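You operate a simulated robot arm through the tools that you are given. There is no shell and no other tool. Be economical: measure what you need, move in short steps, check, and stop when the job is done.

The job below is to be done with a simulated two-armed robot. You get a single attempt, and the scene is never put back.

JOB
Clamp the tray, set the WET cover on it and slide its vent to 1.
Fine: the tray on the drying stand; push the drip pan in too; clamp before covering; carry the cover with a hand at each end; the tray and its three green cylinders stay as they stand.

The check looks at the end state, three seconds after you hand in, the way a careful person would. Anything else that was tipped, shoved, dropped, spilled or broken makes it a failure. Lids that push on must go on centred and level and be pressed home; caps that screw on are set level and turned clockwise until they are tight.

ROBOT AND FRAMES
Two 7-joint arms with four-finger grippers on one trunk, on a base that drives. Base frame: it is fixed to the floor where the robot stands at the start and does not move with it; the origin is under the middle of the robot, x ahead of it, y to its left, z up; the surface under the hand at the start is at about z = 0.76. Lengths are in m, angles in degrees, forces in N, time in s.
The left shoulder is at the start at [0.04, 0.181, 1.229], the right one opposite. With the tool pointing down near the work surface each hand reaches from about 0.16 to 0.82 m from the robot's upright axis, wherever it stands, measured 20 degrees to its own side. Places, roughly: drip pan of the drying stand [0.4, 0.2, 0.8]; end rims of the tray of white discs [0.5, 0.2, 0.9]; vent slide of the tray cover [0.5, -0.3, 0.8]. Payload 3.67 kg a hand.
The tool frame of a hand sits at the grasp point between the pads (the TCP): z along the fingers, y along the line on which they close. The tips reach 0.028 m beyond it. The gripper opens to 0.112 m. The gripper's body begins 0.073 m behind the TCP.
Orientation is that of the tool frame in the base frame, as a unit quaternion [w, x, y, z]. With the fingers straight down and closing along the base's y, the tool's x points along the base's -x, its y along +y and its z along -z.

CONTROLS
- The arms move only by the tool play_rows. It takes "left_moves", "right_moves" or both (then of equal length, played together; a hand with none holds still); each is a list of rows, each an object of numbers (a shift or turn left out is 0, a gripper value left out holds the last): "x", "y", "z": the shift along the tool's x, y, z in m; "ax", "ay", "az": the turn, a rotation vector about the tool's x, y, z in degrees; "fingers": the gripper command, from -1 (shut) to 1 (fully open), values between in proportion. In form: [{"x": .., "y": .., "z": .., "ax": .., "ay": .., "az": .., "fingers": ..}, ...]. A call has 1 to 10 rows; each row is the pose to reach, as a shift and turn from the pose commanded when the call began, along the tool's axes at that moment. A row lasts 0.2 s, in which the tool goes at most 0.05 m and 8.6 degrees; a call with a longer step from one row to the next is refused whole, and so is a gripper value outside its range. Where a pose cannot be reached the arm comes as near as it can. A force on the tool above 60 N (or 10 N above the force at the start of the call, whichever is more), or a blocked arm, ends the call early, and 0.2 s more pass. The fingers move at their own pace and stop on an object; they squeeze with about 21 N. The grip force told is the motor's: it shows also when the fingers shut on nothing. Time passes only in rows, and 0.2 s behind the last, so rows that repeat a pose let the fingers close. It gives the time, the measured TCP pose, the force on the tool (base axes), the opening and the grip force at its end, in the units of the frame above (readings bear some noise), with the torque about the TCP (base axes, N m) and any sound that the robot's microphone picked up.
- Cameras (640 x 400 px; columns grow to the right, rows downward): "scene" is now at [0.0951, 0.0106, 1.4338]; the picture's right is [0.12, -0.99, -0.00], its down [-0.76, -0.09, -0.64] and it looks along [0.63, 0.08, -0.77] (base axes); focal length 252 px, centre (320, 200). "left" rides on the left gripper at [0.06, 0.018, -0.104] in its tool frame; the picture's right is [-0.29, 0.96, 0.00], its down [-0.80, -0.24, -0.55] and it looks along [-0.53, -0.16, 0.83] (tool axes); focal length 234 px, centre (320, 200). "right" rides on the right gripper at [0.06, -0.018, -0.104] in its tool frame; the picture's right is [0.29, 0.96, 0.00], its down [-0.80, 0.24, -0.55] and it looks along [-0.53, 0.16, 0.83] (tool axes); focal length 234 px, centre (320, 200). There is no depth. A picture from a camera that has moved, and an enlarged one, comes with that camera's place and axes in the base frame and with its lens.
- capture(camera): a new picture of that camera. No time passes.
- slide_trunk(by): slides the trunk up (or, below 0, down) by that many m; the arms and the scene camera ride with it, the base frame stays. It gives what a move gives, with no picture.
- steer(legs): drives the robot by 1 to 6 legs, each [ahead, left, turn to the left] in m, m and degrees, along the robot's own axes; the way and the turn of a leg run together, so that a leg with both is an arc; at most 1.5 m and 180 degrees a leg. The arms and the cameras ride along, it lands a little off, and it stops where it bumps. It gives what a move gives.
- aim_head(pan, tilt): turns the head with the scene camera to pan (to the left, within 86 degrees either way) and tilt (down, from -29 to 69), counted from straight ahead of the robot. It gives what a move gives.
- close_up(camera, box): a new picture of the part [left, top, right, bottom] of that camera's present view, enlarged. No time passes.
- hand_in(): hands the job in; it is judged then, once.

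Go step by step. Nothing tells you exact positions but the pictures and the camera data: compare them with the known pose of the tool, close in by small moves and look again before you grip or let go. The budget is 120 turns and 92 pictures, counting those below and the enlarged ones. Unless the task says otherwise, let go and move clear before handing in, and close with one line.

The tools are called after ">>>" as a command line: name --argument value ..., lists and objects as JSON in quotes. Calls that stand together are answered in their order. play_rows: Moves the arms, as the interface text tells. Its arguments: {"type":"object","properties":{"left_moves":{"type":"array"},"right_moves":{"type":"array"}},"required":[]} The other tools are called the same way: slide_trunk (by) slides the trunk up or down; steer (legs) drives the base; aim_head (pan, tilt) turns the head that bears the scene camera; capture (camera) takes a picture; close_up (camera, box) takes an enlarged picture of a part of a camera's view; hand_in () hands the job in.

At the start:

```text
time_s: 0.0
left_eef_pos: [0.5614, 0.1621, 1.18]
left_orientation: [0.0, 0.0, 1.0, 0.0]
left_contact_force: [0.3, 0.5, -0.3]
left_torque: [-0.01, 0.02, 0.01]
left_finger_gap: 0.1122
left_grasp_force: 0.1
right_eef_pos: [0.5435, -0.2177, 1.1032]
right_orientation: [0.0, 0.001, 1.0, 0.001]
right_contact_force: [0.2, 0.0, -0.4]
right_torque: [-0.02, -0.04, 0.0]
right_finger_gap: 0.1121
right_grasp_force: 0.0
trunk travel left (down, up): [-0.35, 0.164]
robot x, y, heading: [0.0005, 0.0017, 0.2]
head pan, tilt: [7.0, 50.3]
```

scene: 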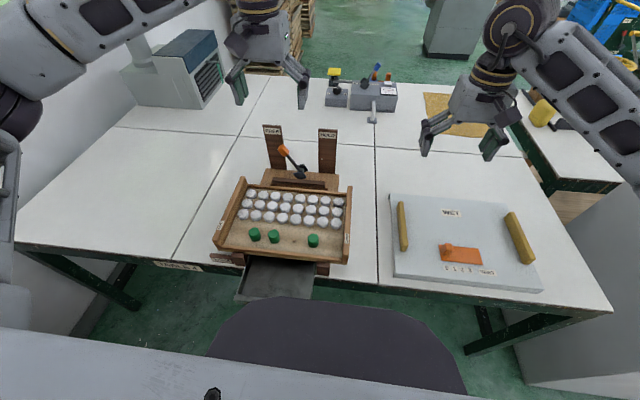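
right: 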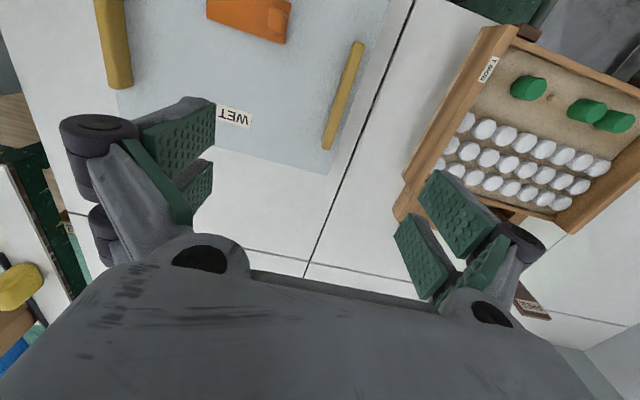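
left: 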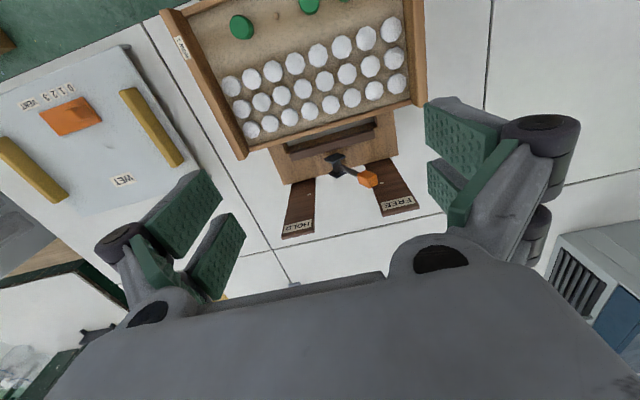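

I see the tray with discs on the stand, the clamp lever behind it between FREE and HOLD posts, and the cover to the right on the table. I'll look closer at both first.

>>> close_up --camera "scene" --box '[200, 110, 380, 310]'

>>> close_up --camera "scene" --box '[370, 180, 560, 300]'

>>> close_up --camera "left" --box '[150, 0, 450, 250]'

```text
2.00 times, centred on (290, 210) of scene
camera zoom: at [0.0951, 0.0106, 1.4338], right [0.12, -0.99, 0.0], down [-0.76, -0.09, -0.64], along [0.63, 0.08, -0.77], focal length 503 px, centre (380, 180)
```

zoom: 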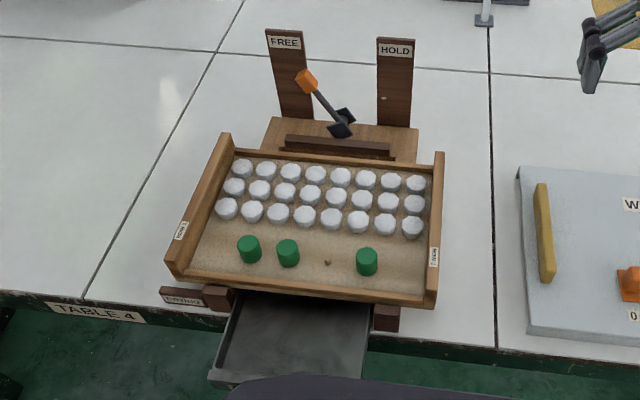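

```text
3.33 times, centred on (465, 240) of scene
camera zoom: at [0.0951, 0.0106, 1.4338], right [0.12, -0.99, 0.0], down [-0.76, -0.09, -0.64], along [0.63, 0.08, -0.77], focal length 839 px, centre (-163, 67)
```

zoom: 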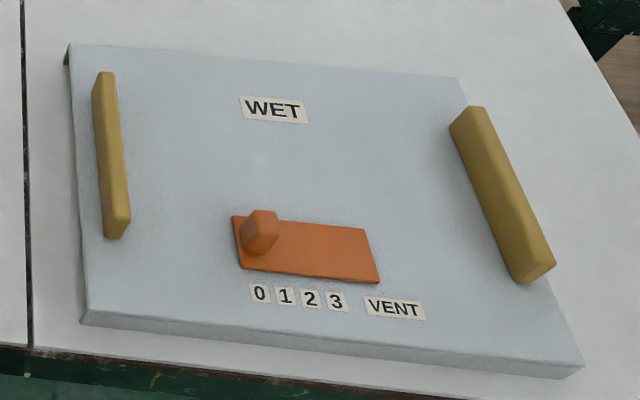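

```text
1.60 times, centred on (300, 125) of left
camera zoom: at [0.5018, 0.1804, 1.2828], right [0.29, 0.96, 0.0], down [0.8, -0.24, 0.55], along [0.53, -0.16, -0.83], focal length 375 px, centre (352, 320)
```

zoom: 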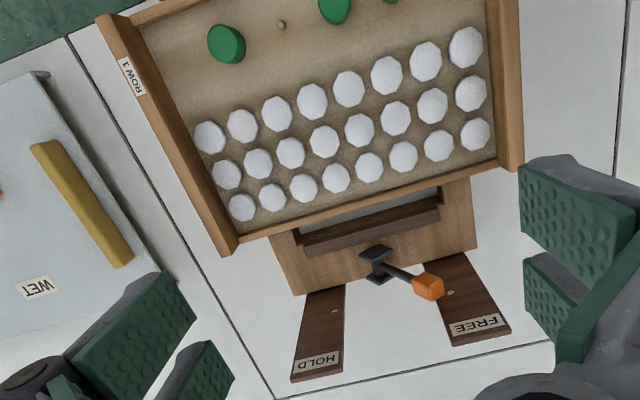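

The lever knob triangulates to about (0.727, 0.21, 0.90), leaning left (FREE), with its pivot near y 0.158. I'll bring the closed left hand to the left of the knob, staying above it for now, and look.

>>> play_rows --left_moves '[{"x": -0.03, "y": 0.017, "z": 0.022, "fingers": -1}, {"x": -0.06, "y": 0.034, "z": 0.044}, {"x": -0.09, "y": 0.051, "z": 0.066}, {"x": -0.12, "y": 0.068, "z": 0.088}, {"x": -0.145, "y": 0.085, "z": 0.11}, {"x": -0.166, "y": 0.1, "z": 0.135}, {"x": -0.166, "y": 0.1, "z": 0.15}]'

>>> capture --camera "left"

>>> close_up --camera "scene" --box '[200, 60, 380, 200]'

```text
time_s: 1.6
left_eef_pos: [0.7253, 0.2629, 1.0272]
left_orientation: [0.0, 0.0, 1.0, -0.001]
left_contact_force: [-0.3, -0.8, 1.0]
left_torque: [0.0, -0.02, 0.01]
left_finger_gap: 0.0
left_grasp_force: 21.1
right_eef_pos: [0.543, -0.2166, 1.1032]
right_orientation: [0.0, 0.0, 1.0, 0.0]
right_contact_force: [0.1, 0.4, -0.2]
right_torque: [0.01, 0.0, -0.01]
right_finger_gap: 0.1119
right_grasp_force: 0.1
trunk travel left (down, up): [-0.35, 0.164]
robot x, y, heading: [-0.0012, 0.0005, -0.0]
head pan, tilt: [7.0, 50.3]
```

```text
85 pictures are left
camera left: at [0.6656, 0.2807, 1.1304], right [0.29, 0.96, 0.0], down [0.8, -0.24, 0.55], along [0.53, -0.16, -0.83], focal length 234 px, centre (320, 200)
```

left: 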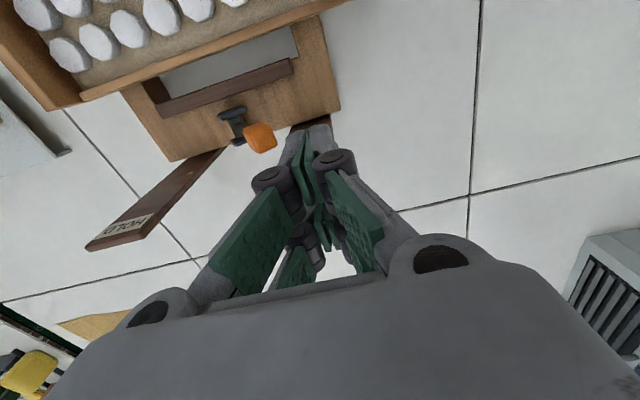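

```text
2.86 times, centred on (290, 130) of scene
camera zoom: at [0.0951, 0.0107, 1.4338], right [0.12, -0.99, 0.0], down [-0.76, -0.09, -0.64], along [0.63, 0.08, -0.77], focal length 719 px, centre (406, 400)
```

zoom: 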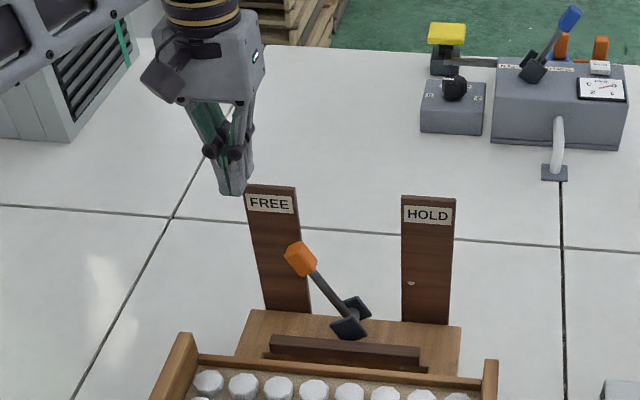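

The hand is left of and above the knob. I'll lower it beside the knob and begin pushing toward HOLD.

>>> play_rows --left_moves '[{"x": 0, "z": 0.04}, {"z": 0.08}, {"z": 0.122}, {"z": 0.122, "y": -0.02}, {"z": 0.122, "y": -0.04}, {"z": 0.122, "y": -0.06}, {"z": 0.122, "y": -0.075}]'

>>> close_up --camera "scene" --box '[200, 60, 380, 200]'

```text
time_s: 3.2
left_eef_pos: [0.727, 0.1883, 0.9071]
left_orientation: [0.001, -0.001, 1.0, 0.0]
left_contact_force: [0.7, 0.3, -0.2]
left_torque: [-0.01, 0.0, -0.01]
left_finger_gap: 0.0
left_grasp_force: 20.8
right_eef_pos: [0.5425, -0.2168, 1.1033]
right_orientation: [-0.001, 0.0, 1.0, -0.001]
right_contact_force: [-0.2, -0.3, 0.4]
right_torque: [0.01, -0.02, -0.04]
right_finger_gap: 0.1119
right_grasp_force: 0.0
trunk travel left (down, up): [-0.35, 0.164]
robot x, y, heading: [0.0021, 0.0002, -0.1]
head pan, tilt: [7.0, 50.3]
```

```text
2.86 times, centred on (290, 130) of scene
camera zoom: at [0.095, 0.01, 1.4338], right [0.12, -0.99, 0.0], down [-0.76, -0.09, -0.64], along [0.63, 0.08, -0.77], focal length 719 px, centre (406, 400)
```

zoom: 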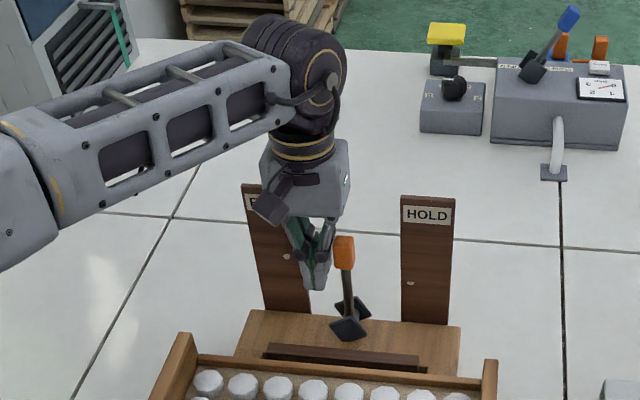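

Lever is nearly upright and moving freely. I'll carry on pushing to the HOLD side.

>>> play_rows --left_moves '[{"y": -0.015}, {"y": -0.03}, {"y": -0.04, "z": 0.005}, {"y": -0.05, "z": 0.008}, {"y": -0.06, "z": 0.01}, {"y": -0.07, "z": 0.012}]'

>>> close_up --camera "scene" --box '[200, 60, 380, 200]'

```text
time_s: 4.7
left_eef_pos: [0.7285, 0.14, 0.8988]
left_orientation: [0.0, -0.013, 1.0, 0.011]
left_contact_force: [-11.7, 19.4, 11.8]
left_torque: [0.32, 0.4, -0.34]
left_finger_gap: 0.0001
left_grasp_force: 20.6
right_eef_pos: [0.5429, -0.2127, 1.1025]
right_orientation: [0.0, -0.003, 1.0, 0.001]
right_contact_force: [-0.5, -0.5, -0.9]
right_torque: [0.06, 0.04, -0.01]
right_finger_gap: 0.1117
right_grasp_force: 0.0
trunk travel left (down, up): [-0.35, 0.164]
robot x, y, heading: [0.0009, 0.0055, 0.7]
head pan, tilt: [7.0, 50.3]
stopped in row 6 (left hand): the force on the tool passed its limit at 61 N (the readings are from after the stop); the commanded pose is now the measured one
```

```text
2.86 times, centred on (290, 130) of scene
camera zoom: at [0.0931, 0.0111, 1.4339], right [0.13, -0.99, 0.0], down [-0.76, -0.1, -0.64], along [0.63, 0.08, -0.77], focal length 719 px, centre (406, 400)
```

zoom: 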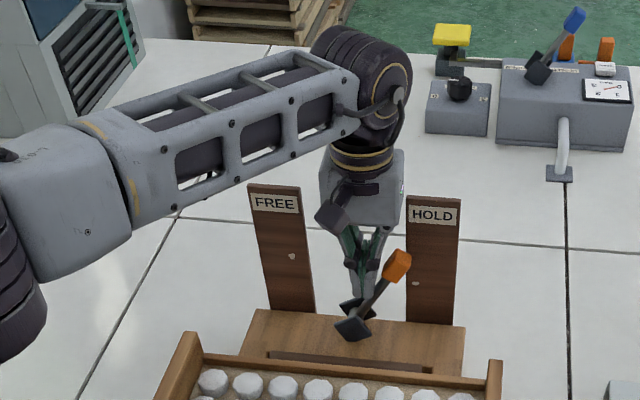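

The lever hit its stop on the HOLD side. I'll back away, rise and check the clamp.

>>> play_rows --left_moves '[{"y": 0.02}, {"y": 0.05}, {"y": 0.05, "z": -0.05}, {"y": 0.05, "z": -0.1}, {"y": 0.08, "z": -0.13}, {"y": 0.12, "z": -0.14}]'

>>> close_up --camera "scene" --box '[200, 60, 380, 200]'

>>> close_up --camera "scene" --box '[200, 170, 370, 310]'

```text
time_s: 6.0
left_eef_pos: [0.7259, 0.2521, 1.0408]
left_orientation: [0.002, -0.01, 1.0, 0.006]
left_contact_force: [0.7, -0.2, 0.3]
left_torque: [0.0, -0.01, -0.01]
left_finger_gap: 0.0
left_grasp_force: 20.6
right_eef_pos: [0.5433, -0.2123, 1.1039]
right_orientation: [0.001, -0.003, 1.0, -0.001]
right_contact_force: [-0.2, -0.1, 0.2]
right_torque: [-0.03, 0.0, 0.01]
right_finger_gap: 0.1121
right_grasp_force: 0.1
trunk travel left (down, up): [-0.35, 0.164]
robot x, y, heading: [0.0004, -0.001, 0.3]
head pan, tilt: [7.0, 50.3]
```

```text
2.86 times, centred on (290, 130) of scene
camera zoom: at [0.0948, 0.0136, 1.4338], right [0.13, -0.99, 0.0], down [-0.76, -0.1, -0.64], along [0.63, 0.08, -0.77], focal length 719 px, centre (406, 400)
```

zoom: 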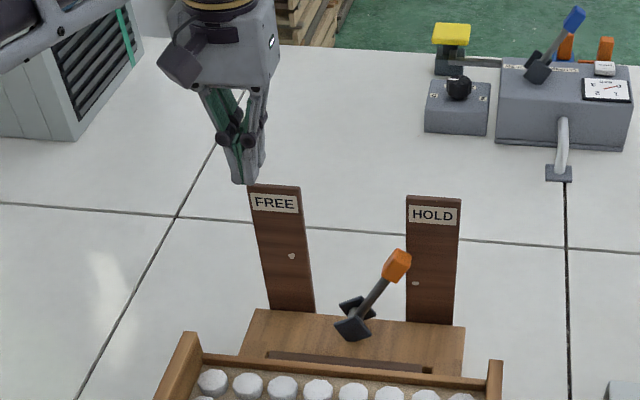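

```text
2.86 times, centred on (285, 240) of scene
camera zoom: at [0.0948, 0.0136, 1.4338], right [0.13, -0.99, 0.0], down [-0.76, -0.1, -0.64], along [0.63, 0.08, -0.77], focal length 719 px, centre (420, 86)
```

zoom: 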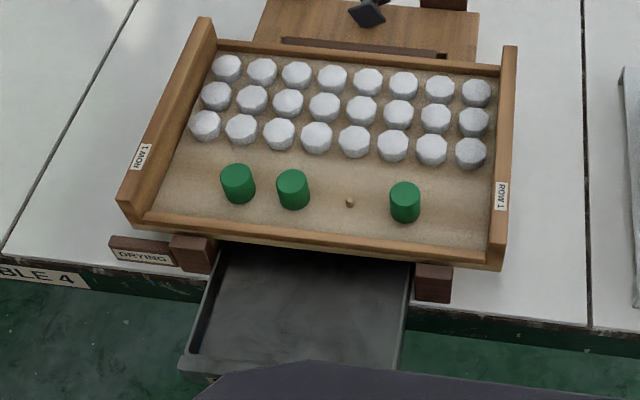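

The lever stands at HOLD. Next is the pan: I'll tilt the head down to see its front edge.

>>> aim_head --pan 20 --tilt 66

>>> capture --camera "scene"

```text
time_s: 6.8
left_eef_pos: [0.7252, 0.2525, 1.0407]
left_orientation: [0.002, -0.01, 1.0, 0.007]
left_contact_force: [-0.3, -0.1, 0.0]
left_torque: [0.01, -0.03, 0.0]
left_finger_gap: 0.0001
left_grasp_force: 21.7
right_eef_pos: [0.545, -0.214, 1.1031]
right_orientation: [0.0, -0.003, 1.0, 0.0]
right_contact_force: [-0.3, -0.5, -1.0]
right_torque: [0.02, 0.04, -0.03]
right_finger_gap: 0.1121
right_grasp_force: 0.1
trunk travel left (down, up): [-0.35, 0.164]
robot x, y, heading: [-0.0006, 0.003, 0.4]
head pan, tilt: [20.0, 66.0]
```

```text
79 pictures are left
camera scene: at [0.0749, 0.0227, 1.4151], right [0.35, -0.94, 0.0], down [-0.86, -0.32, -0.41], along [0.38, 0.14, -0.91], focal length 252 px, centre (320, 200)
```

scene: 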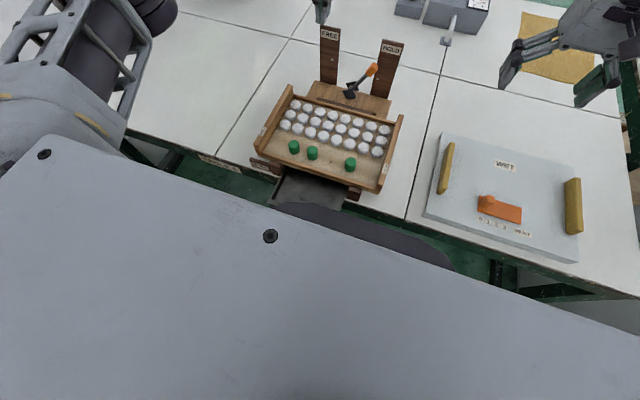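

My own trunk hides the pan front, so I'll back the base up 0.25 m for view and arm room.

>>> steer --legs '[[-0.25, 0, 0]]'

>>> aim_head --pan 12 --tilt 48

>>> capture --camera "scene"

>>> capture --camera "left"

```text
time_s: 8.7
left_eef_pos: [0.4715, 0.2512, 1.0402]
left_orientation: [0.001, -0.01, 1.0, 0.007]
left_contact_force: [0.6, 0.1, -0.1]
left_torque: [0.0, 0.02, 0.02]
left_finger_gap: 0.0
left_grasp_force: 20.9
right_eef_pos: [0.2901, -0.2141, 1.102]
right_orientation: [0.0, -0.002, 1.0, 0.0]
right_contact_force: [0.6, -0.3, 0.7]
right_torque: [0.03, 0.02, -0.03]
right_finger_gap: 0.1119
right_grasp_force: 0.2
trunk travel left (down, up): [-0.35, 0.164]
robot x, y, heading: [-0.2548, -0.0003, 0.5]
head pan, tilt: [20.0, 66.0]
```

```text
time_s: 9.5
left_eef_pos: [0.4702, 0.2521, 1.0419]
left_orientation: [0.002, -0.011, 1.0, 0.007]
left_contact_force: [-0.7, -0.2, 0.2]
left_torque: [0.01, -0.02, -0.01]
left_finger_gap: 0.0001
left_grasp_force: 20.7
right_eef_pos: [0.2897, -0.2141, 1.1027]
right_orientation: [-0.001, -0.003, 1.0, 0.0]
right_contact_force: [-0.2, -0.3, 0.9]
right_torque: [-0.02, -0.03, 0.0]
right_finger_gap: 0.1119
right_grasp_force: 0.1
trunk travel left (down, up): [-0.35, 0.164]
robot x, y, heading: [-0.2542, 0.0015, 0.5]
head pan, tilt: [12.0, 48.0]
```

```text
78 pictures are left
camera scene: at [-0.1587, 0.0179, 1.4369], right [0.21, -0.98, 0.0], down [-0.73, -0.16, -0.67], along [0.65, 0.14, -0.74], focal length 252 px, centre (320, 200)
```

scene: 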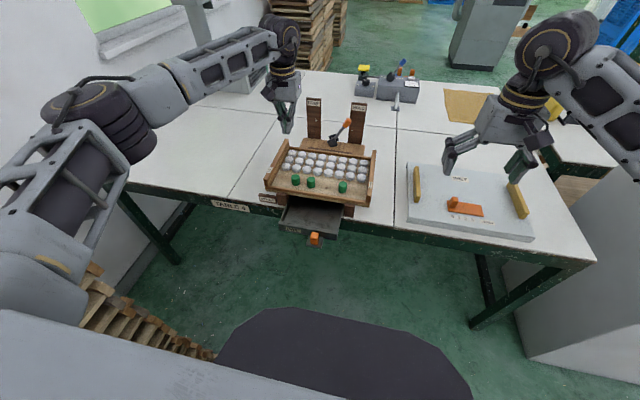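

```text
77 pictures are left
camera left: at [0.4104, 0.2669, 1.1438], right [0.27, 0.96, 0.01], down [0.8, -0.23, 0.55], along [0.54, -0.14, -0.83], focal length 234 px, centre (320, 200)
```

left: 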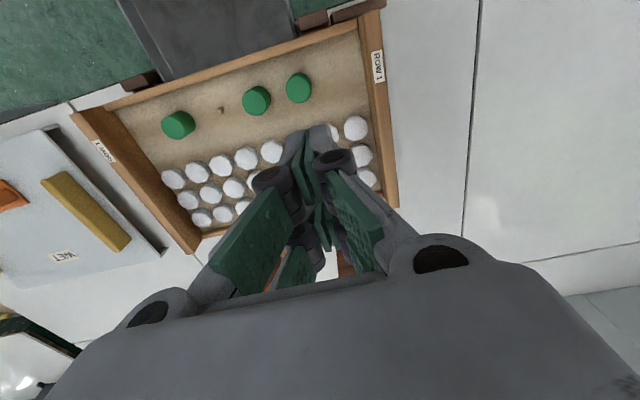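

>>> close_up --camera "scene" --box '[255, 140, 385, 250]'

>>> close_up --camera "scene" --box '[395, 150, 545, 250]'

```text
3.64 times, centred on (320, 195) of scene
camera zoom: at [-0.1587, 0.0179, 1.4369], right [0.21, -0.98, 0.0], down [-0.73, -0.16, -0.67], along [0.65, 0.14, -0.74], focal length 915 px, centre (320, 218)
```

zoom: 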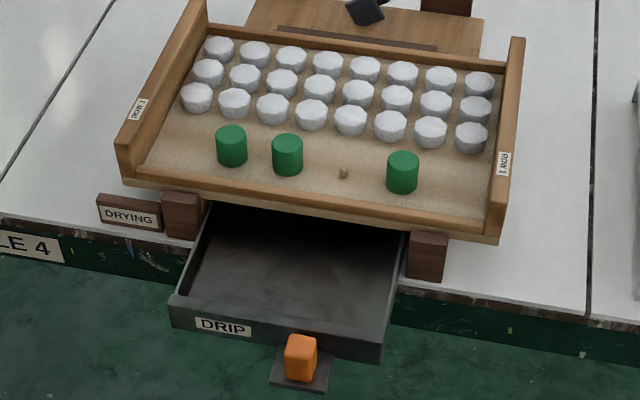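

```text
4.00 times, centred on (470, 200) of scene
camera zoom: at [-0.1587, 0.0179, 1.4369], right [0.21, -0.98, 0.0], down [-0.73, -0.16, -0.67], along [0.65, 0.14, -0.74], focal length 1007 px, centre (-280, 200)
```

zoom: 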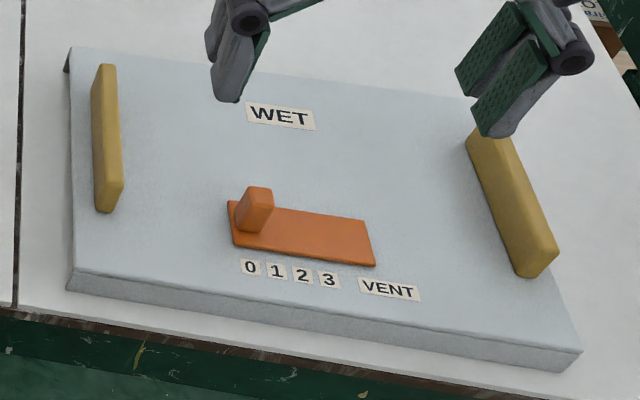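

The pan's front has an orange knob at about (0.257, 0.125, 0.78). I'll bring the closed left hand in front of it with the fingers tilted 30° forward, still high.

>>> play_rows --left_moves '[{"x": 0.04, "y": -0.018}, {"x": 0.08, "y": -0.036}, {"x": 0.12, "y": -0.054}, {"x": 0.16, "y": -0.072, "ay": -7.5}, {"x": 0.2, "y": -0.09, "ay": -15}, {"x": 0.24, "y": -0.108, "ay": -22.5}, {"x": 0.28, "y": -0.127, "ay": -30}, {"x": 0.28, "y": -0.127, "z": 0.045, "ay": -30}, {"x": 0.28, "y": -0.127, "z": 0.09, "ay": -30}, {"x": 0.28, "y": -0.127, "z": 0.13, "ay": -30}]'

>>> close_up --camera "scene" --box '[235, 150, 395, 270]'

>>> capture --camera "left"

```text
time_s: 11.7
left_eef_pos: [0.1961, 0.1225, 0.9041]
left_orientation: [0.261, -0.009, 0.965, 0.009]
left_contact_force: [0.2, 0.2, -1.0]
left_torque: [0.01, -0.03, 0.05]
left_finger_gap: 0.0
left_grasp_force: 21.1
right_eef_pos: [0.2902, -0.213, 1.1026]
right_orientation: [0.0, -0.002, 1.0, 0.0]
right_contact_force: [0.4, 0.2, 0.7]
right_torque: [0.01, -0.02, 0.03]
right_finger_gap: 0.1121
right_grasp_force: 0.0
trunk travel left (down, up): [-0.35, 0.164]
robot x, y, heading: [-0.258, 0.0002, 0.2]
head pan, tilt: [12.0, 48.0]
```

```text
3.33 times, centred on (315, 210) of scene
camera zoom: at [-0.1586, 0.0181, 1.4369], right [0.21, -0.98, 0.0], down [-0.73, -0.16, -0.67], along [0.65, 0.14, -0.74], focal length 839 px, centre (337, 167)
```

zoom: 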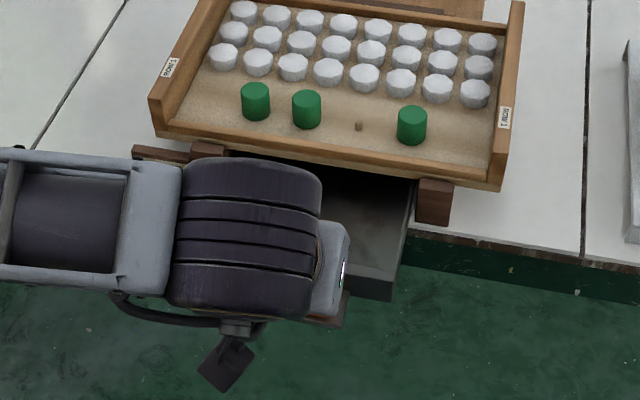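

```text
73 pictures are left
camera left: at [0.0914, 0.1365, 0.9636], right [0.23, 0.96, 0.16], down [0.42, -0.24, 0.88], along [0.88, -0.13, -0.45], focal length 234 px, centre (320, 200)
```

left: 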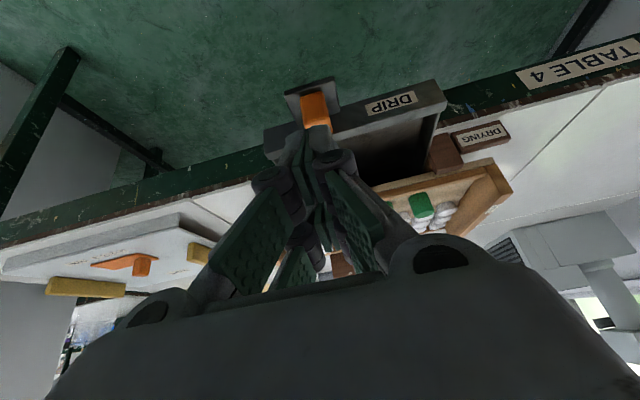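

The knob shows at about (0.25, 0.122, 0.775), in line with the fingers. I'll lower in front of it and push forward gently.

>>> play_rows --left_moves '[{"x": 0.02, "z": 0.028}, {"x": 0.04, "z": 0.056}, {"x": 0.061, "z": 0.085}, {"x": 0.044, "z": 0.095}, {"x": 0.027, "z": 0.105}, {"x": 0.01, "z": 0.115}]'

>>> capture --camera "left"

```text
time_s: 13.1
left_eef_pos: [0.2431, 0.1225, 0.8022]
left_orientation: [0.26, -0.008, 0.965, 0.01]
left_contact_force: [-0.6, -0.5, 0.0]
left_torque: [-0.01, -0.04, 0.03]
left_finger_gap: 0.0001
left_grasp_force: 36.0
right_eef_pos: [0.291, -0.2137, 1.1022]
right_orientation: [0.0, -0.003, 1.0, 0.0]
right_contact_force: [1.1, 0.2, 0.0]
right_torque: [0.01, 0.01, -0.01]
right_finger_gap: 0.1119
right_grasp_force: 0.0
trunk travel left (down, up): [-0.35, 0.164]
robot x, y, heading: [-0.2559, 0.0004, 0.3]
head pan, tilt: [12.0, 48.0]
```

```text
72 pictures are left
camera left: at [0.139, 0.1374, 0.8613], right [0.23, 0.96, 0.16], down [0.42, -0.24, 0.88], along [0.88, -0.13, -0.46], focal length 234 px, centre (320, 200)
```

left: 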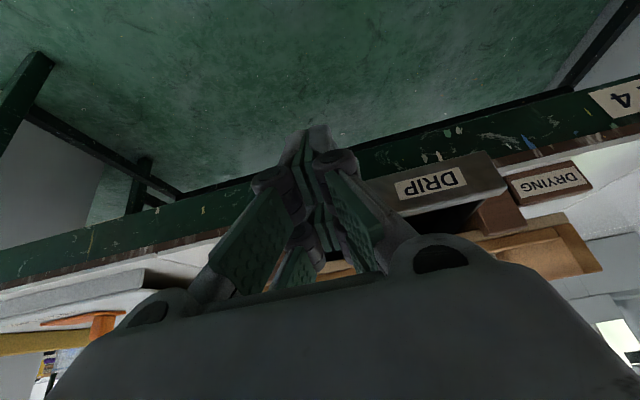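

The pan is moving in with little force. I'll keep pushing in small steps.

>>> play_rows --left_moves '[{"x": -0.013, "z": 0.0075}, {"x": -0.026, "z": 0.015}, {"x": -0.039, "z": 0.0225}, {"x": -0.052, "z": 0.03}]'

>>> capture --camera "left"

>>> close_up --camera "scene" --box '[235, 130, 395, 250]'

```text
time_s: 14.1
left_eef_pos: [0.3048, 0.1226, 0.8046]
left_orientation: [0.261, -0.009, 0.965, 0.01]
left_contact_force: [-0.7, 0.5, -0.1]
left_torque: [0.0, 0.02, -0.01]
left_finger_gap: 0.0
left_grasp_force: 35.7
right_eef_pos: [0.2891, -0.2144, 1.1037]
right_orientation: [0.001, -0.003, 1.0, 0.0]
right_contact_force: [0.0, -0.7, 0.2]
right_torque: [0.01, 0.0, 0.01]
right_finger_gap: 0.1122
right_grasp_force: 0.0
trunk travel left (down, up): [-0.35, 0.164]
robot x, y, heading: [-0.2518, -0.0009, 0.3]
head pan, tilt: [12.0, 48.0]
```

```text
71 pictures are left
camera left: at [0.2003, 0.1372, 0.8633], right [0.23, 0.96, 0.16], down [0.42, -0.24, 0.88], along [0.88, -0.13, -0.46], focal length 234 px, centre (320, 200)
```

left: 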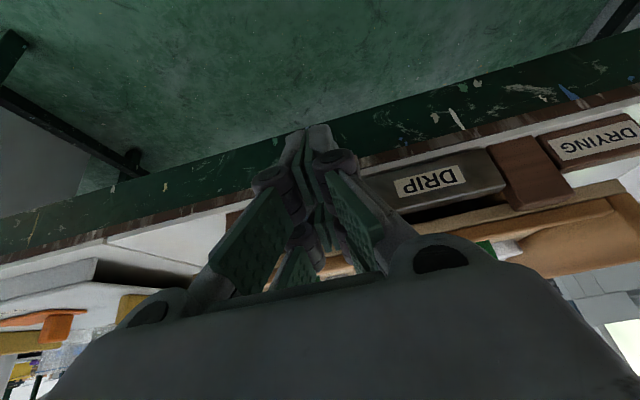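

```text
3.33 times, centred on (315, 190) of scene
camera zoom: at [-0.1582, 0.0178, 1.4369], right [0.21, -0.98, 0.0], down [-0.73, -0.16, -0.67], along [0.65, 0.14, -0.74], focal length 839 px, centre (337, 233)
```

zoom: 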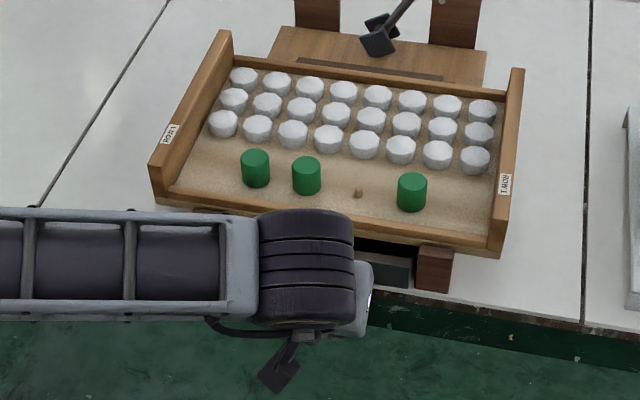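

The pan front is nearly flush with the stand's feet. I'll push a little more until it meets its stop.

>>> play_rows --left_moves '[{"x": -0.005, "z": 0.003}, {"x": -0.01, "z": 0.006}, {"x": -0.015, "z": 0.0085}, {"x": -0.02, "z": 0.0115}]'

>>> capture --camera "left"

```text
time_s: 15.1
left_eef_pos: [0.3261, 0.1253, 0.804]
left_orientation: [0.261, -0.009, 0.965, 0.01]
left_contact_force: [-1.3, -1.0, 0.1]
left_torque: [-0.01, 0.04, -0.02]
left_finger_gap: 0.0003
left_grasp_force: 35.9
right_eef_pos: [0.2902, -0.2145, 1.1034]
right_orientation: [0.0, -0.003, 1.0, 0.0]
right_contact_force: [-0.7, 0.7, -0.7]
right_torque: [-0.01, 0.01, 0.02]
right_finger_gap: 0.112
right_grasp_force: 0.0
trunk travel left (down, up): [-0.35, 0.164]
robot x, y, heading: [-0.2554, -0.0003, 0.5]
head pan, tilt: [12.0, 48.0]
```

```text
69 pictures are left
camera left: at [0.2222, 0.1394, 0.8625], right [0.23, 0.96, 0.16], down [0.42, -0.24, 0.88], along [0.88, -0.13, -0.46], focal length 234 px, centre (320, 200)
```

left: 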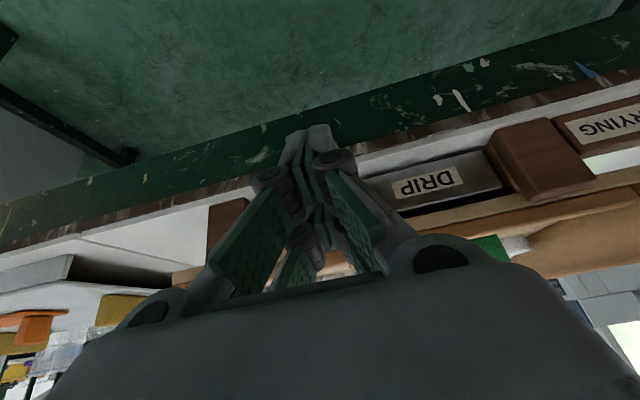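

Still sliding, with the pan front now just inside the feet. I'll continue a bit to find the stop.

>>> play_rows --left_moves '[{"x": -0.004, "z": 0.0025}, {"x": -0.008, "z": 0.005}, {"x": -0.012, "z": 0.007}]'

>>> capture --camera "left"

```text
time_s: 15.9
left_eef_pos: [0.3272, 0.1235, 0.7984]
left_orientation: [0.251, -0.007, 0.968, 0.008]
left_contact_force: [-37.5, 5.7, 21.4]
left_torque: [0.01, -0.35, 0.17]
left_finger_gap: 0.0004
left_grasp_force: 36.0
right_eef_pos: [0.2869, -0.2125, 1.1043]
right_orientation: [0.0, -0.004, 1.0, -0.001]
right_contact_force: [0.7, 0.1, -0.2]
right_torque: [-0.01, 0.09, 0.0]
right_finger_gap: 0.112
right_grasp_force: 0.0
trunk travel left (down, up): [-0.35, 0.164]
robot x, y, heading: [-0.2557, -0.0011, 0.4]
head pan, tilt: [12.0, 48.0]
stopped in row 3 (left hand): the force on the tool passed its limit at 63 N (the readings are from after the stop); the commanded pose is now the measured one
```

```text
68 pictures are left
camera left: at [0.2242, 0.1384, 0.86], right [0.23, 0.96, 0.15], down [0.43, -0.24, 0.87], along [0.87, -0.14, -0.47], focal length 234 px, centre (320, 200)
```

left: 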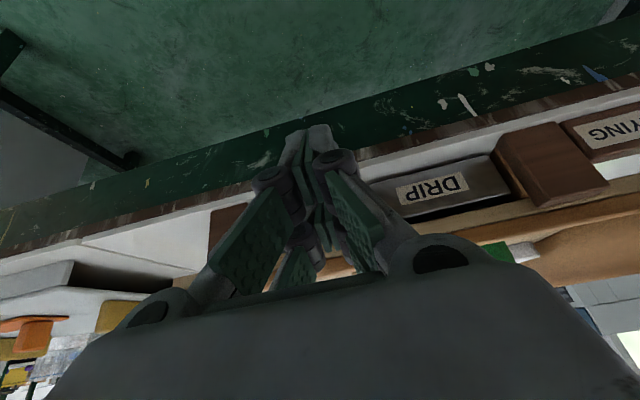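

The pan met its stop. I'll back off, rise, straighten the hand and look at the stand again.

>>> play_rows --left_moves '[{"x": 0.035, "z": -0.02}, {"x": 0.07, "z": -0.04}, {"x": 0.05, "z": -0.08}, {"x": 0.03, "z": -0.12, "ay": 7.2}, {"x": 0.01, "z": -0.16, "ay": 14.4}, {"x": -0.01, "z": -0.2, "ay": 21.6}, {"x": -0.03, "z": -0.24, "ay": 29}]'

>>> close_up --camera "scene" --box '[235, 80, 395, 240]'

```text
time_s: 17.5
left_eef_pos: [0.242, 0.1191, 1.0224]
left_orientation: [0.001, -0.011, 1.0, 0.008]
left_contact_force: [0.6, -0.3, -0.1]
left_torque: [0.0, -0.04, -0.02]
left_finger_gap: 0.0
left_grasp_force: 35.6
right_eef_pos: [0.289, -0.2137, 1.1032]
right_orientation: [0.001, -0.004, 1.0, 0.0]
right_contact_force: [-0.6, -0.8, 1.0]
right_torque: [-0.03, -0.01, 0.02]
right_finger_gap: 0.1119
right_grasp_force: 0.1
trunk travel left (down, up): [-0.35, 0.164]
robot x, y, heading: [-0.2546, 0.0023, 0.5]
head pan, tilt: [12.0, 48.0]
```

```text
2.50 times, centred on (315, 160) of scene
camera zoom: at [-0.1595, 0.0176, 1.4369], right [0.21, -0.98, 0.0], down [-0.73, -0.16, -0.67], along [0.65, 0.14, -0.74], focal length 629 px, centre (332, 300)
```

zoom: 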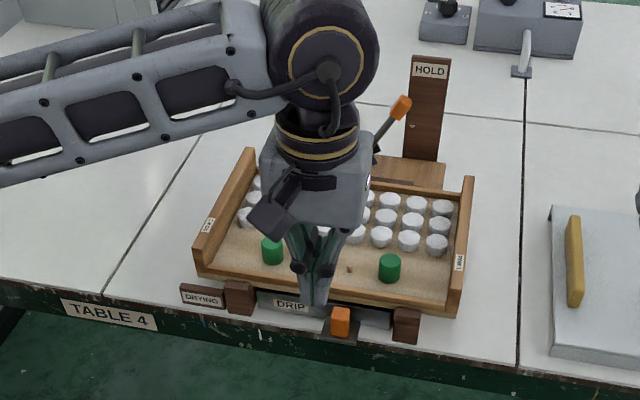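

The pan is in and the lever holds. Now I'll drive so I face the cover (handles near y −0.18 and −0.50, x ≈ 0.52), both hands staying high.

>>> steer --legs '[[0, -0.34, -0.5], [0.14, 0, 0]]'

>>> aim_head --pan 0 --tilt 50

>>> capture --camera "scene"

>>> capture --camera "right"

>>> capture --camera "left"

```text
time_s: 20.8
left_eef_pos: [0.3843, -0.2292, 1.0228]
left_orientation: [0.004, -0.006, 1.0, 0.007]
left_contact_force: [0.1, -0.4, -0.3]
left_torque: [-0.02, -0.03, -0.01]
left_finger_gap: 0.0
left_grasp_force: 36.2
right_eef_pos: [0.428, -0.5616, 1.1037]
right_orientation: [0.0, 0.0, 1.0, -0.001]
right_contact_force: [-0.3, 0.9, -0.2]
right_torque: [0.03, -0.05, 0.01]
right_finger_gap: 0.112
right_grasp_force: 0.0
trunk travel left (down, up): [-0.35, 0.164]
robot x, y, heading: [-0.1156, -0.3485, -0.0]
head pan, tilt: [12.0, 48.0]
```

```text
time_s: 21.5
left_eef_pos: [0.3854, -0.2298, 1.0225]
left_orientation: [0.002, -0.006, 1.0, 0.008]
left_contact_force: [0.0, 0.4, -0.6]
left_torque: [0.03, -0.01, 0.01]
left_finger_gap: 0.0004
left_grasp_force: 35.5
right_eef_pos: [0.4298, -0.5617, 1.1028]
right_orientation: [0.0, 0.0, 1.0, 0.0]
right_contact_force: [-0.6, -1.0, 0.7]
right_torque: [0.0, 0.01, 0.02]
right_finger_gap: 0.1119
right_grasp_force: 0.1
trunk travel left (down, up): [-0.35, 0.164]
robot x, y, heading: [-0.111, -0.3462, -0.1]
head pan, tilt: [0.0, 50.0]
```

```text
66 pictures are left
camera scene: at [-0.0171, -0.3437, 1.4341], right [0.0, -1.0, 0.0], down [-0.77, 0.0, -0.64], along [0.64, 0.0, -0.77], focal length 252 px, centre (320, 200)
```

scene: 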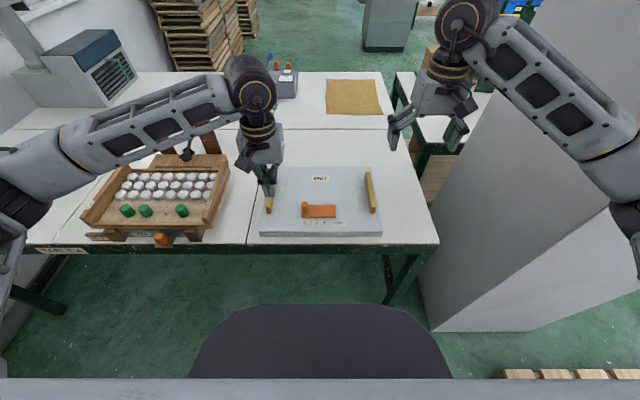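

```text
65 pictures are left
camera right: at [0.3703, -0.5802, 1.2062], right [-0.29, 0.96, 0.0], down [0.8, 0.24, 0.55], along [0.53, 0.16, -0.83], focal length 234 px, centre (320, 200)
```

right: 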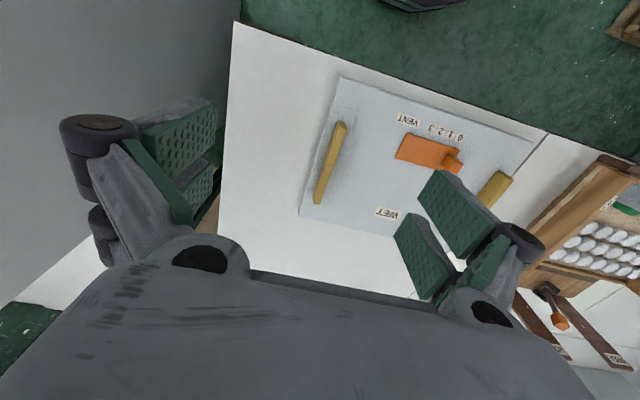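

```text
64 pictures are left
camera left: at [0.3245, -0.2147, 1.1249], right [0.28, 0.96, 0.02], down [0.8, -0.24, 0.56], along [0.54, -0.14, -0.83], focal length 234 px, centre (320, 200)
```

left: 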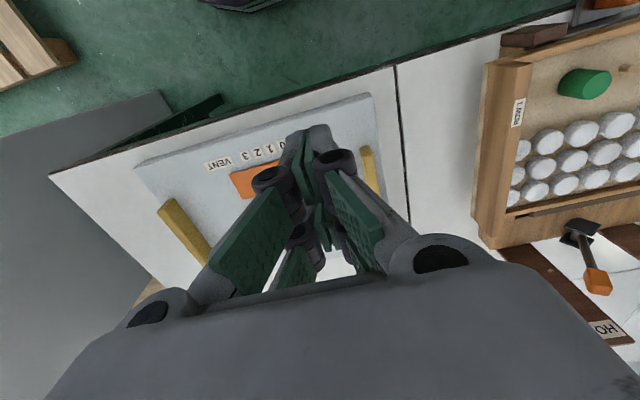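

>>> close_up --camera "scene" --box '[240, 150, 400, 250]'

>>> close_up --camera "scene" --box '[70, 130, 240, 260]'

```text
4.00 times, centred on (320, 200) of scene
camera zoom: at [-0.0171, -0.3437, 1.4341], right [0.0, -1.0, 0.0], down [-0.77, 0.0, -0.64], along [0.64, 0.0, -0.77], focal length 1007 px, centre (320, 200)
```

zoom: 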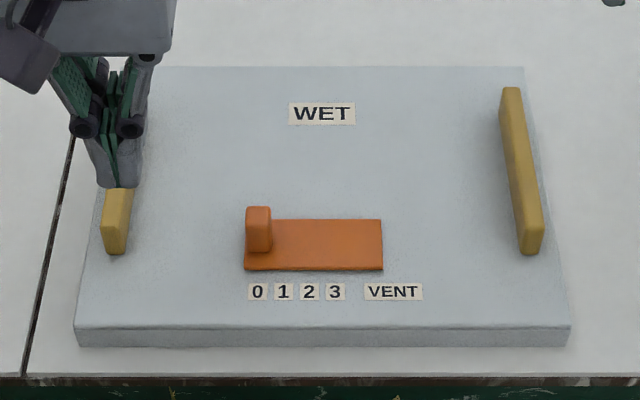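

```text
3.08 times, centred on (155, 195) of scene
camera zoom: at [-0.0171, -0.3437, 1.4341], right [0.0, -1.0, 0.0], down [-0.77, 0.0, -0.64], along [0.64, 0.0, -0.77], focal length 774 px, centre (828, 215)
```

zoom: 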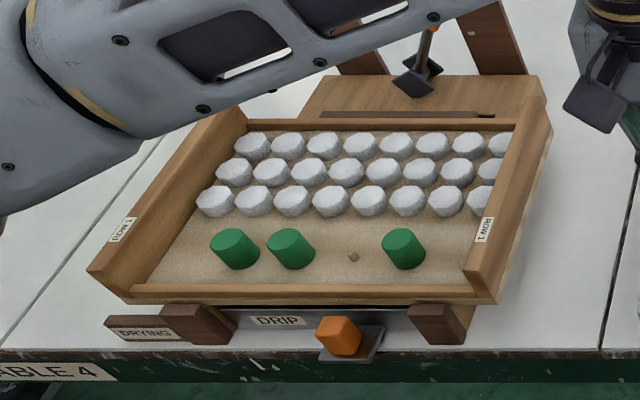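

The cover is axis-aligned: handle tops at y ≈ −0.19 and −0.506, x ≈ 0.45–0.61. Before moving it, I'll zoom on the tray rim corners to measure where it must go.

>>> close_up --camera "scene" --box '[75, 190, 155, 245]'

>>> close_up --camera "scene" --box '[160, 145, 240, 245]'

>>> close_up --camera "scene" --box '[240, 205, 400, 245]'

```text
7.27 times, centred on (115, 218) of scene
camera zoom: at [-0.0171, -0.3437, 1.4341], right [0.0, -1.0, 0.0], down [-0.77, 0.0, -0.64], along [0.64, 0.0, -0.77], focal length 1831 px, centre (1811, 73)
```

zoom: 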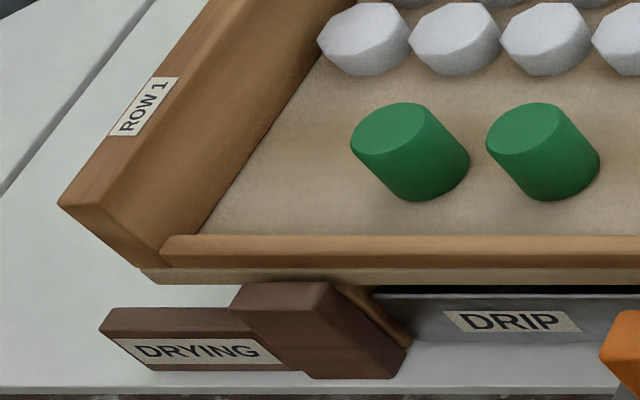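

```text
4.00 times, centred on (200, 195) of scene
camera zoom: at [-0.0171, -0.3437, 1.4341], right [0.0, -1.0, 0.0], down [-0.77, 0.0, -0.64], along [0.64, 0.0, -0.77], focal length 1007 px, centre (800, 220)
```

zoom: 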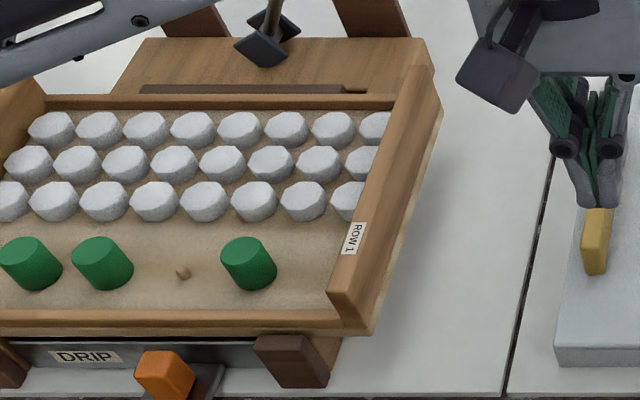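

```text
4.00 times, centred on (320, 225) of scene
camera zoom: at [-0.0171, -0.3437, 1.4341], right [0.0, -1.0, 0.0], down [-0.77, 0.0, -0.64], along [0.64, 0.0, -0.77], focal length 1007 px, centre (320, 100)
```

zoom: 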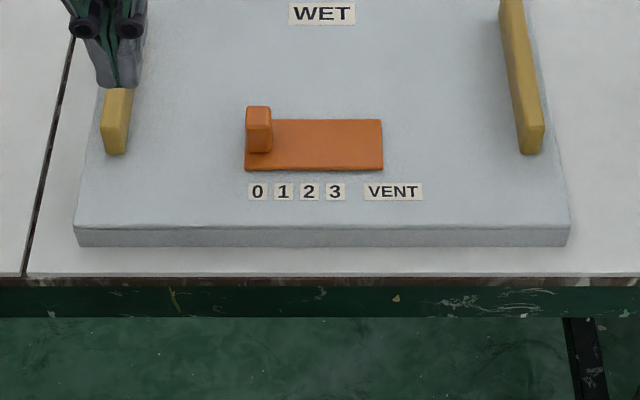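

I can't separate the board tops well from this angle, so I'll drive over to look at the tray straight on, with the left hand moved out of the line of sight.

>>> play_rows --left_moves '[{"y": 0.045, "z": -0.02}, {"y": 0.09, "z": -0.04}, {"y": 0.135, "z": -0.06}, {"y": 0.18, "z": -0.08}, {"y": 0.22, "z": -0.1, "fingers": 1}]'

>>> steer --legs '[[0, 0.5, 0]]'

>>> capture --camera "scene"

>>> close_up --camera "scene" --box '[240, 150, 400, 250]'

```text
time_s: 22.7
left_eef_pos: [0.3816, -0.0078, 1.1238]
left_orientation: [0.003, -0.005, 1.0, 0.008]
left_contact_force: [0.1, 0.1, -0.3]
left_torque: [0.01, -0.02, 0.0]
left_finger_gap: 0.0494
left_grasp_force: 0.1
right_eef_pos: [0.4288, -0.562, 1.103]
right_orientation: [0.0, 0.001, 1.0, 0.0]
right_contact_force: [0.6, 0.5, 0.0]
right_torque: [-0.01, -0.02, -0.02]
right_finger_gap: 0.1119
right_grasp_force: 0.1
trunk travel left (down, up): [-0.35, 0.164]
robot x, y, heading: [-0.1158, -0.3453, -0.1]
head pan, tilt: [0.0, 50.0]
```

```text
time_s: 25.8
left_eef_pos: [0.3896, 0.4993, 1.124]
left_orientation: [0.004, 0.001, 1.0, 0.006]
left_contact_force: [0.0, 0.0, 0.0]
left_torque: [-0.04, -0.01, 0.01]
left_finger_gap: 0.1117
left_grasp_force: 0.1
right_eef_pos: [0.4296, -0.0552, 1.1036]
right_orientation: [0.0, 0.008, 1.0, 0.0]
right_contact_force: [0.4, 0.2, -0.3]
right_torque: [-0.02, 0.02, 0.03]
right_finger_gap: 0.1118
right_grasp_force: 0.0
trunk travel left (down, up): [-0.35, 0.164]
robot x, y, heading: [-0.1103, 0.1689, -0.6]
head pan, tilt: [0.0, 50.0]
```

```text
58 pictures are left
camera scene: at [-0.014, 0.1694, 1.4342], right [-0.01, -1.0, 0.0], down [-0.77, 0.01, -0.64], along [0.64, -0.01, -0.77], focal length 252 px, centre (320, 200)
```

scene: 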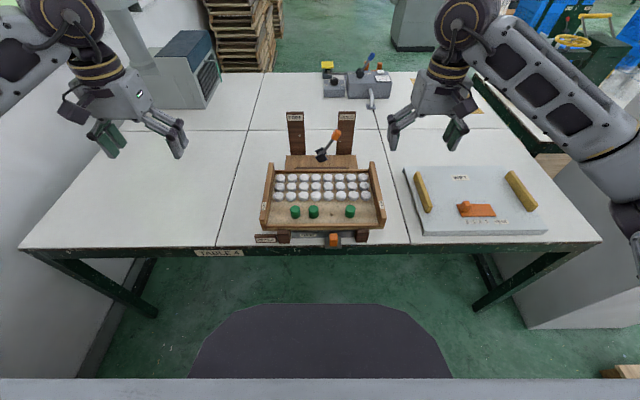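

```text
4.00 times, centred on (320, 200) of scene
camera zoom: at [-0.014, 0.1694, 1.4342], right [-0.01, -1.0, 0.0], down [-0.77, 0.01, -0.64], along [0.64, -0.01, -0.77], focal length 1007 px, centre (320, 200)
```

zoom: 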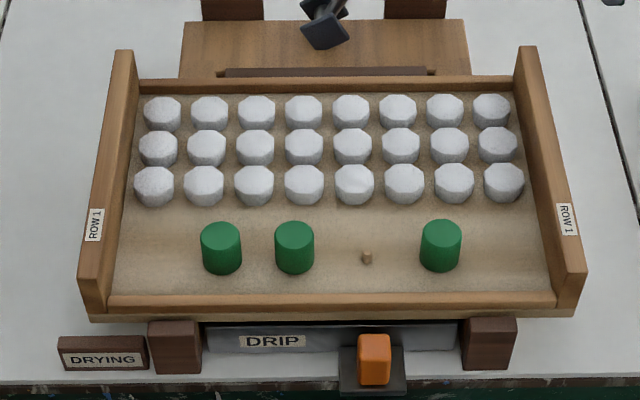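

Now measured: tray end boards have tops at z ≈ 0.86, outer extent about x 0.393–0.63 and y −0.023…0.329 (centre ≈ 0.511, 0.153). The cover is about 0.37 × 0.29, centred near (0.541, −0.347). Driving back to the cover.

>>> steer --legs '[[0, -0.515, 0.6]]'

>>> close_up --camera "scene" --box '[240, 150, 400, 250]'

```text
time_s: 29.0
left_eef_pos: [0.3819, -0.0279, 1.1238]
left_orientation: [0.003, -0.007, 1.0, 0.007]
left_contact_force: [-0.3, 0.7, 0.0]
left_torque: [-0.02, 0.0, 0.0]
left_finger_gap: 0.1119
left_grasp_force: 0.1
right_eef_pos: [0.4294, -0.582, 1.1033]
right_orientation: [0.0, -0.001, 1.0, -0.001]
right_contact_force: [0.1, 0.6, -0.2]
right_torque: [-0.02, -0.03, -0.02]
right_finger_gap: 0.1121
right_grasp_force: 0.0
trunk travel left (down, up): [-0.35, 0.164]
robot x, y, heading: [-0.112, -0.3658, 0.3]
head pan, tilt: [0.0, 50.0]
```

```text
4.00 times, centred on (320, 200) of scene
camera zoom: at [-0.0175, -0.3642, 1.4342], right [0.0, -1.0, 0.0], down [-0.77, 0.0, -0.64], along [0.64, 0.0, -0.77], focal length 1007 px, centre (320, 200)
```

zoom: 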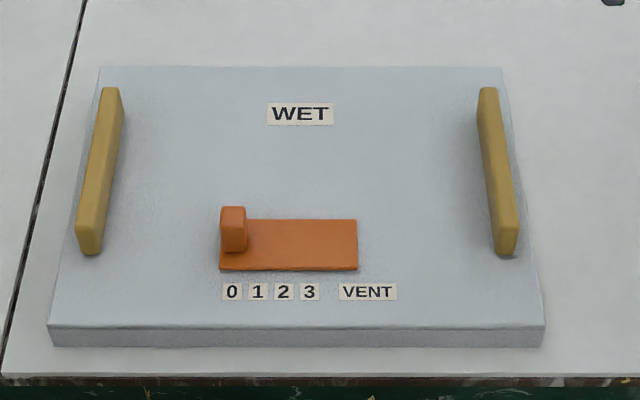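

Handles measured again at y ≈ −0.187 and −0.505, x centre 0.53. I'll bring both open hands above them (z 0.95), also squaring the left hand's small tilt.

>>> play_rows --left_moves '[{"x": -0.025, "y": -0.0265, "z": 0.029, "ax": 0.2, "az": 0.2, "fingers": 0.2}, {"x": -0.05, "y": -0.053, "z": 0.058, "ax": 0.4, "az": 0.4}, {"x": -0.075, "y": -0.08, "z": 0.087, "ax": 0.6, "az": 0.6}, {"x": -0.1, "y": -0.106, "z": 0.116, "ax": 0.8, "az": 0.8}, {"x": -0.125, "y": -0.133, "z": 0.145, "ax": 0.8, "az": 0.8}, {"x": -0.148, "y": -0.159, "z": 0.174, "ax": 0.8, "az": 0.8}]' --right_moves '[{"x": -0.017, "y": 0.013, "z": 0.025, "fingers": 0.2}, {"x": -0.034, "y": 0.026, "z": 0.05}, {"x": -0.051, "y": 0.039, "z": 0.075}, {"x": -0.068, "y": 0.052, "z": 0.1}, {"x": -0.085, "y": 0.065, "z": 0.126}, {"x": -0.101, "y": 0.077, "z": 0.153}]'

>>> capture --camera "left"

>>> capture --camera "right"

>>> capture --camera "scene"

```text
time_s: 30.4
left_eef_pos: [0.5358, -0.184, 0.9471]
left_orientation: [0.002, 0.0, 1.0, 0.0]
left_contact_force: [0.5, 0.2, 0.8]
left_torque: [-0.01, 0.04, -0.01]
left_finger_gap: 0.0673
left_grasp_force: 0.1
right_eef_pos: [0.5304, -0.506, 0.9487]
right_orientation: [-0.001, 0.0, 1.0, 0.0]
right_contact_force: [0.8, 0.1, 0.4]
right_torque: [0.03, 0.0, 0.0]
right_finger_gap: 0.0673
right_grasp_force: 0.0
trunk travel left (down, up): [-0.35, 0.164]
robot x, y, heading: [-0.1152, -0.3634, -0.1]
head pan, tilt: [0.0, 50.0]
```

```text
55 pictures are left
camera left: at [0.4752, -0.1664, 1.0492], right [0.29, 0.96, 0.0], down [0.79, -0.24, 0.56], along [0.54, -0.16, -0.83], focal length 234 px, centre (320, 200)
```

left: 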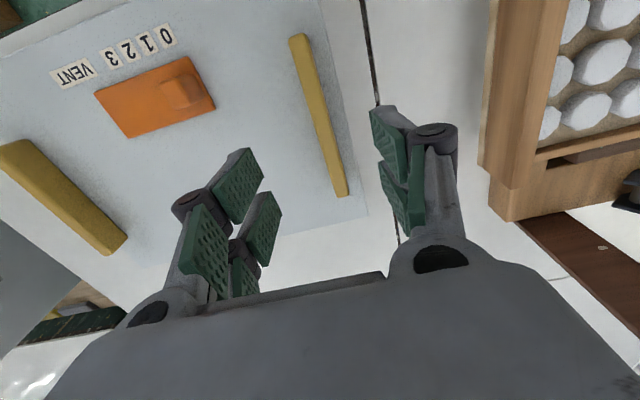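

```text
54 pictures are left
camera right: at [0.4712, -0.5249, 1.052], right [-0.29, 0.96, 0.0], down [0.8, 0.24, 0.55], along [0.53, 0.16, -0.83], focal length 234 px, centre (320, 200)
```

right: 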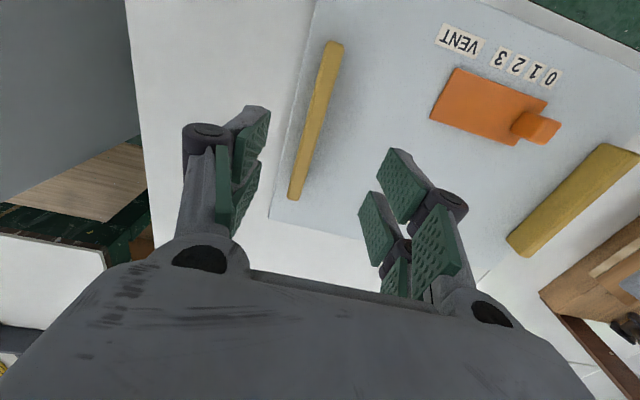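

```text
53 pictures are left
camera scene: at [-0.0154, -0.365, 1.434], right [0.0, -1.0, 0.0], down [-0.77, 0.0, -0.64], along [0.64, 0.0, -0.77], focal length 252 px, centre (320, 200)
```

scene: 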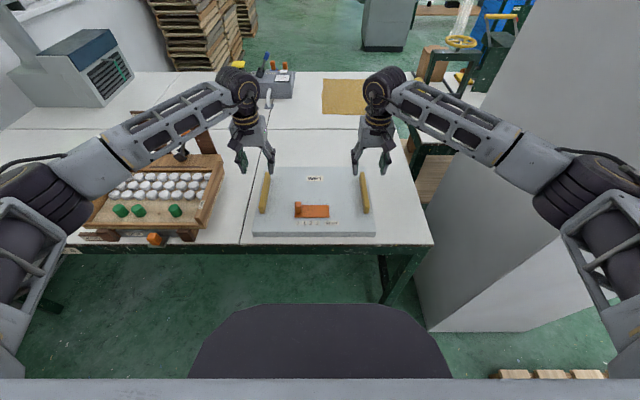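

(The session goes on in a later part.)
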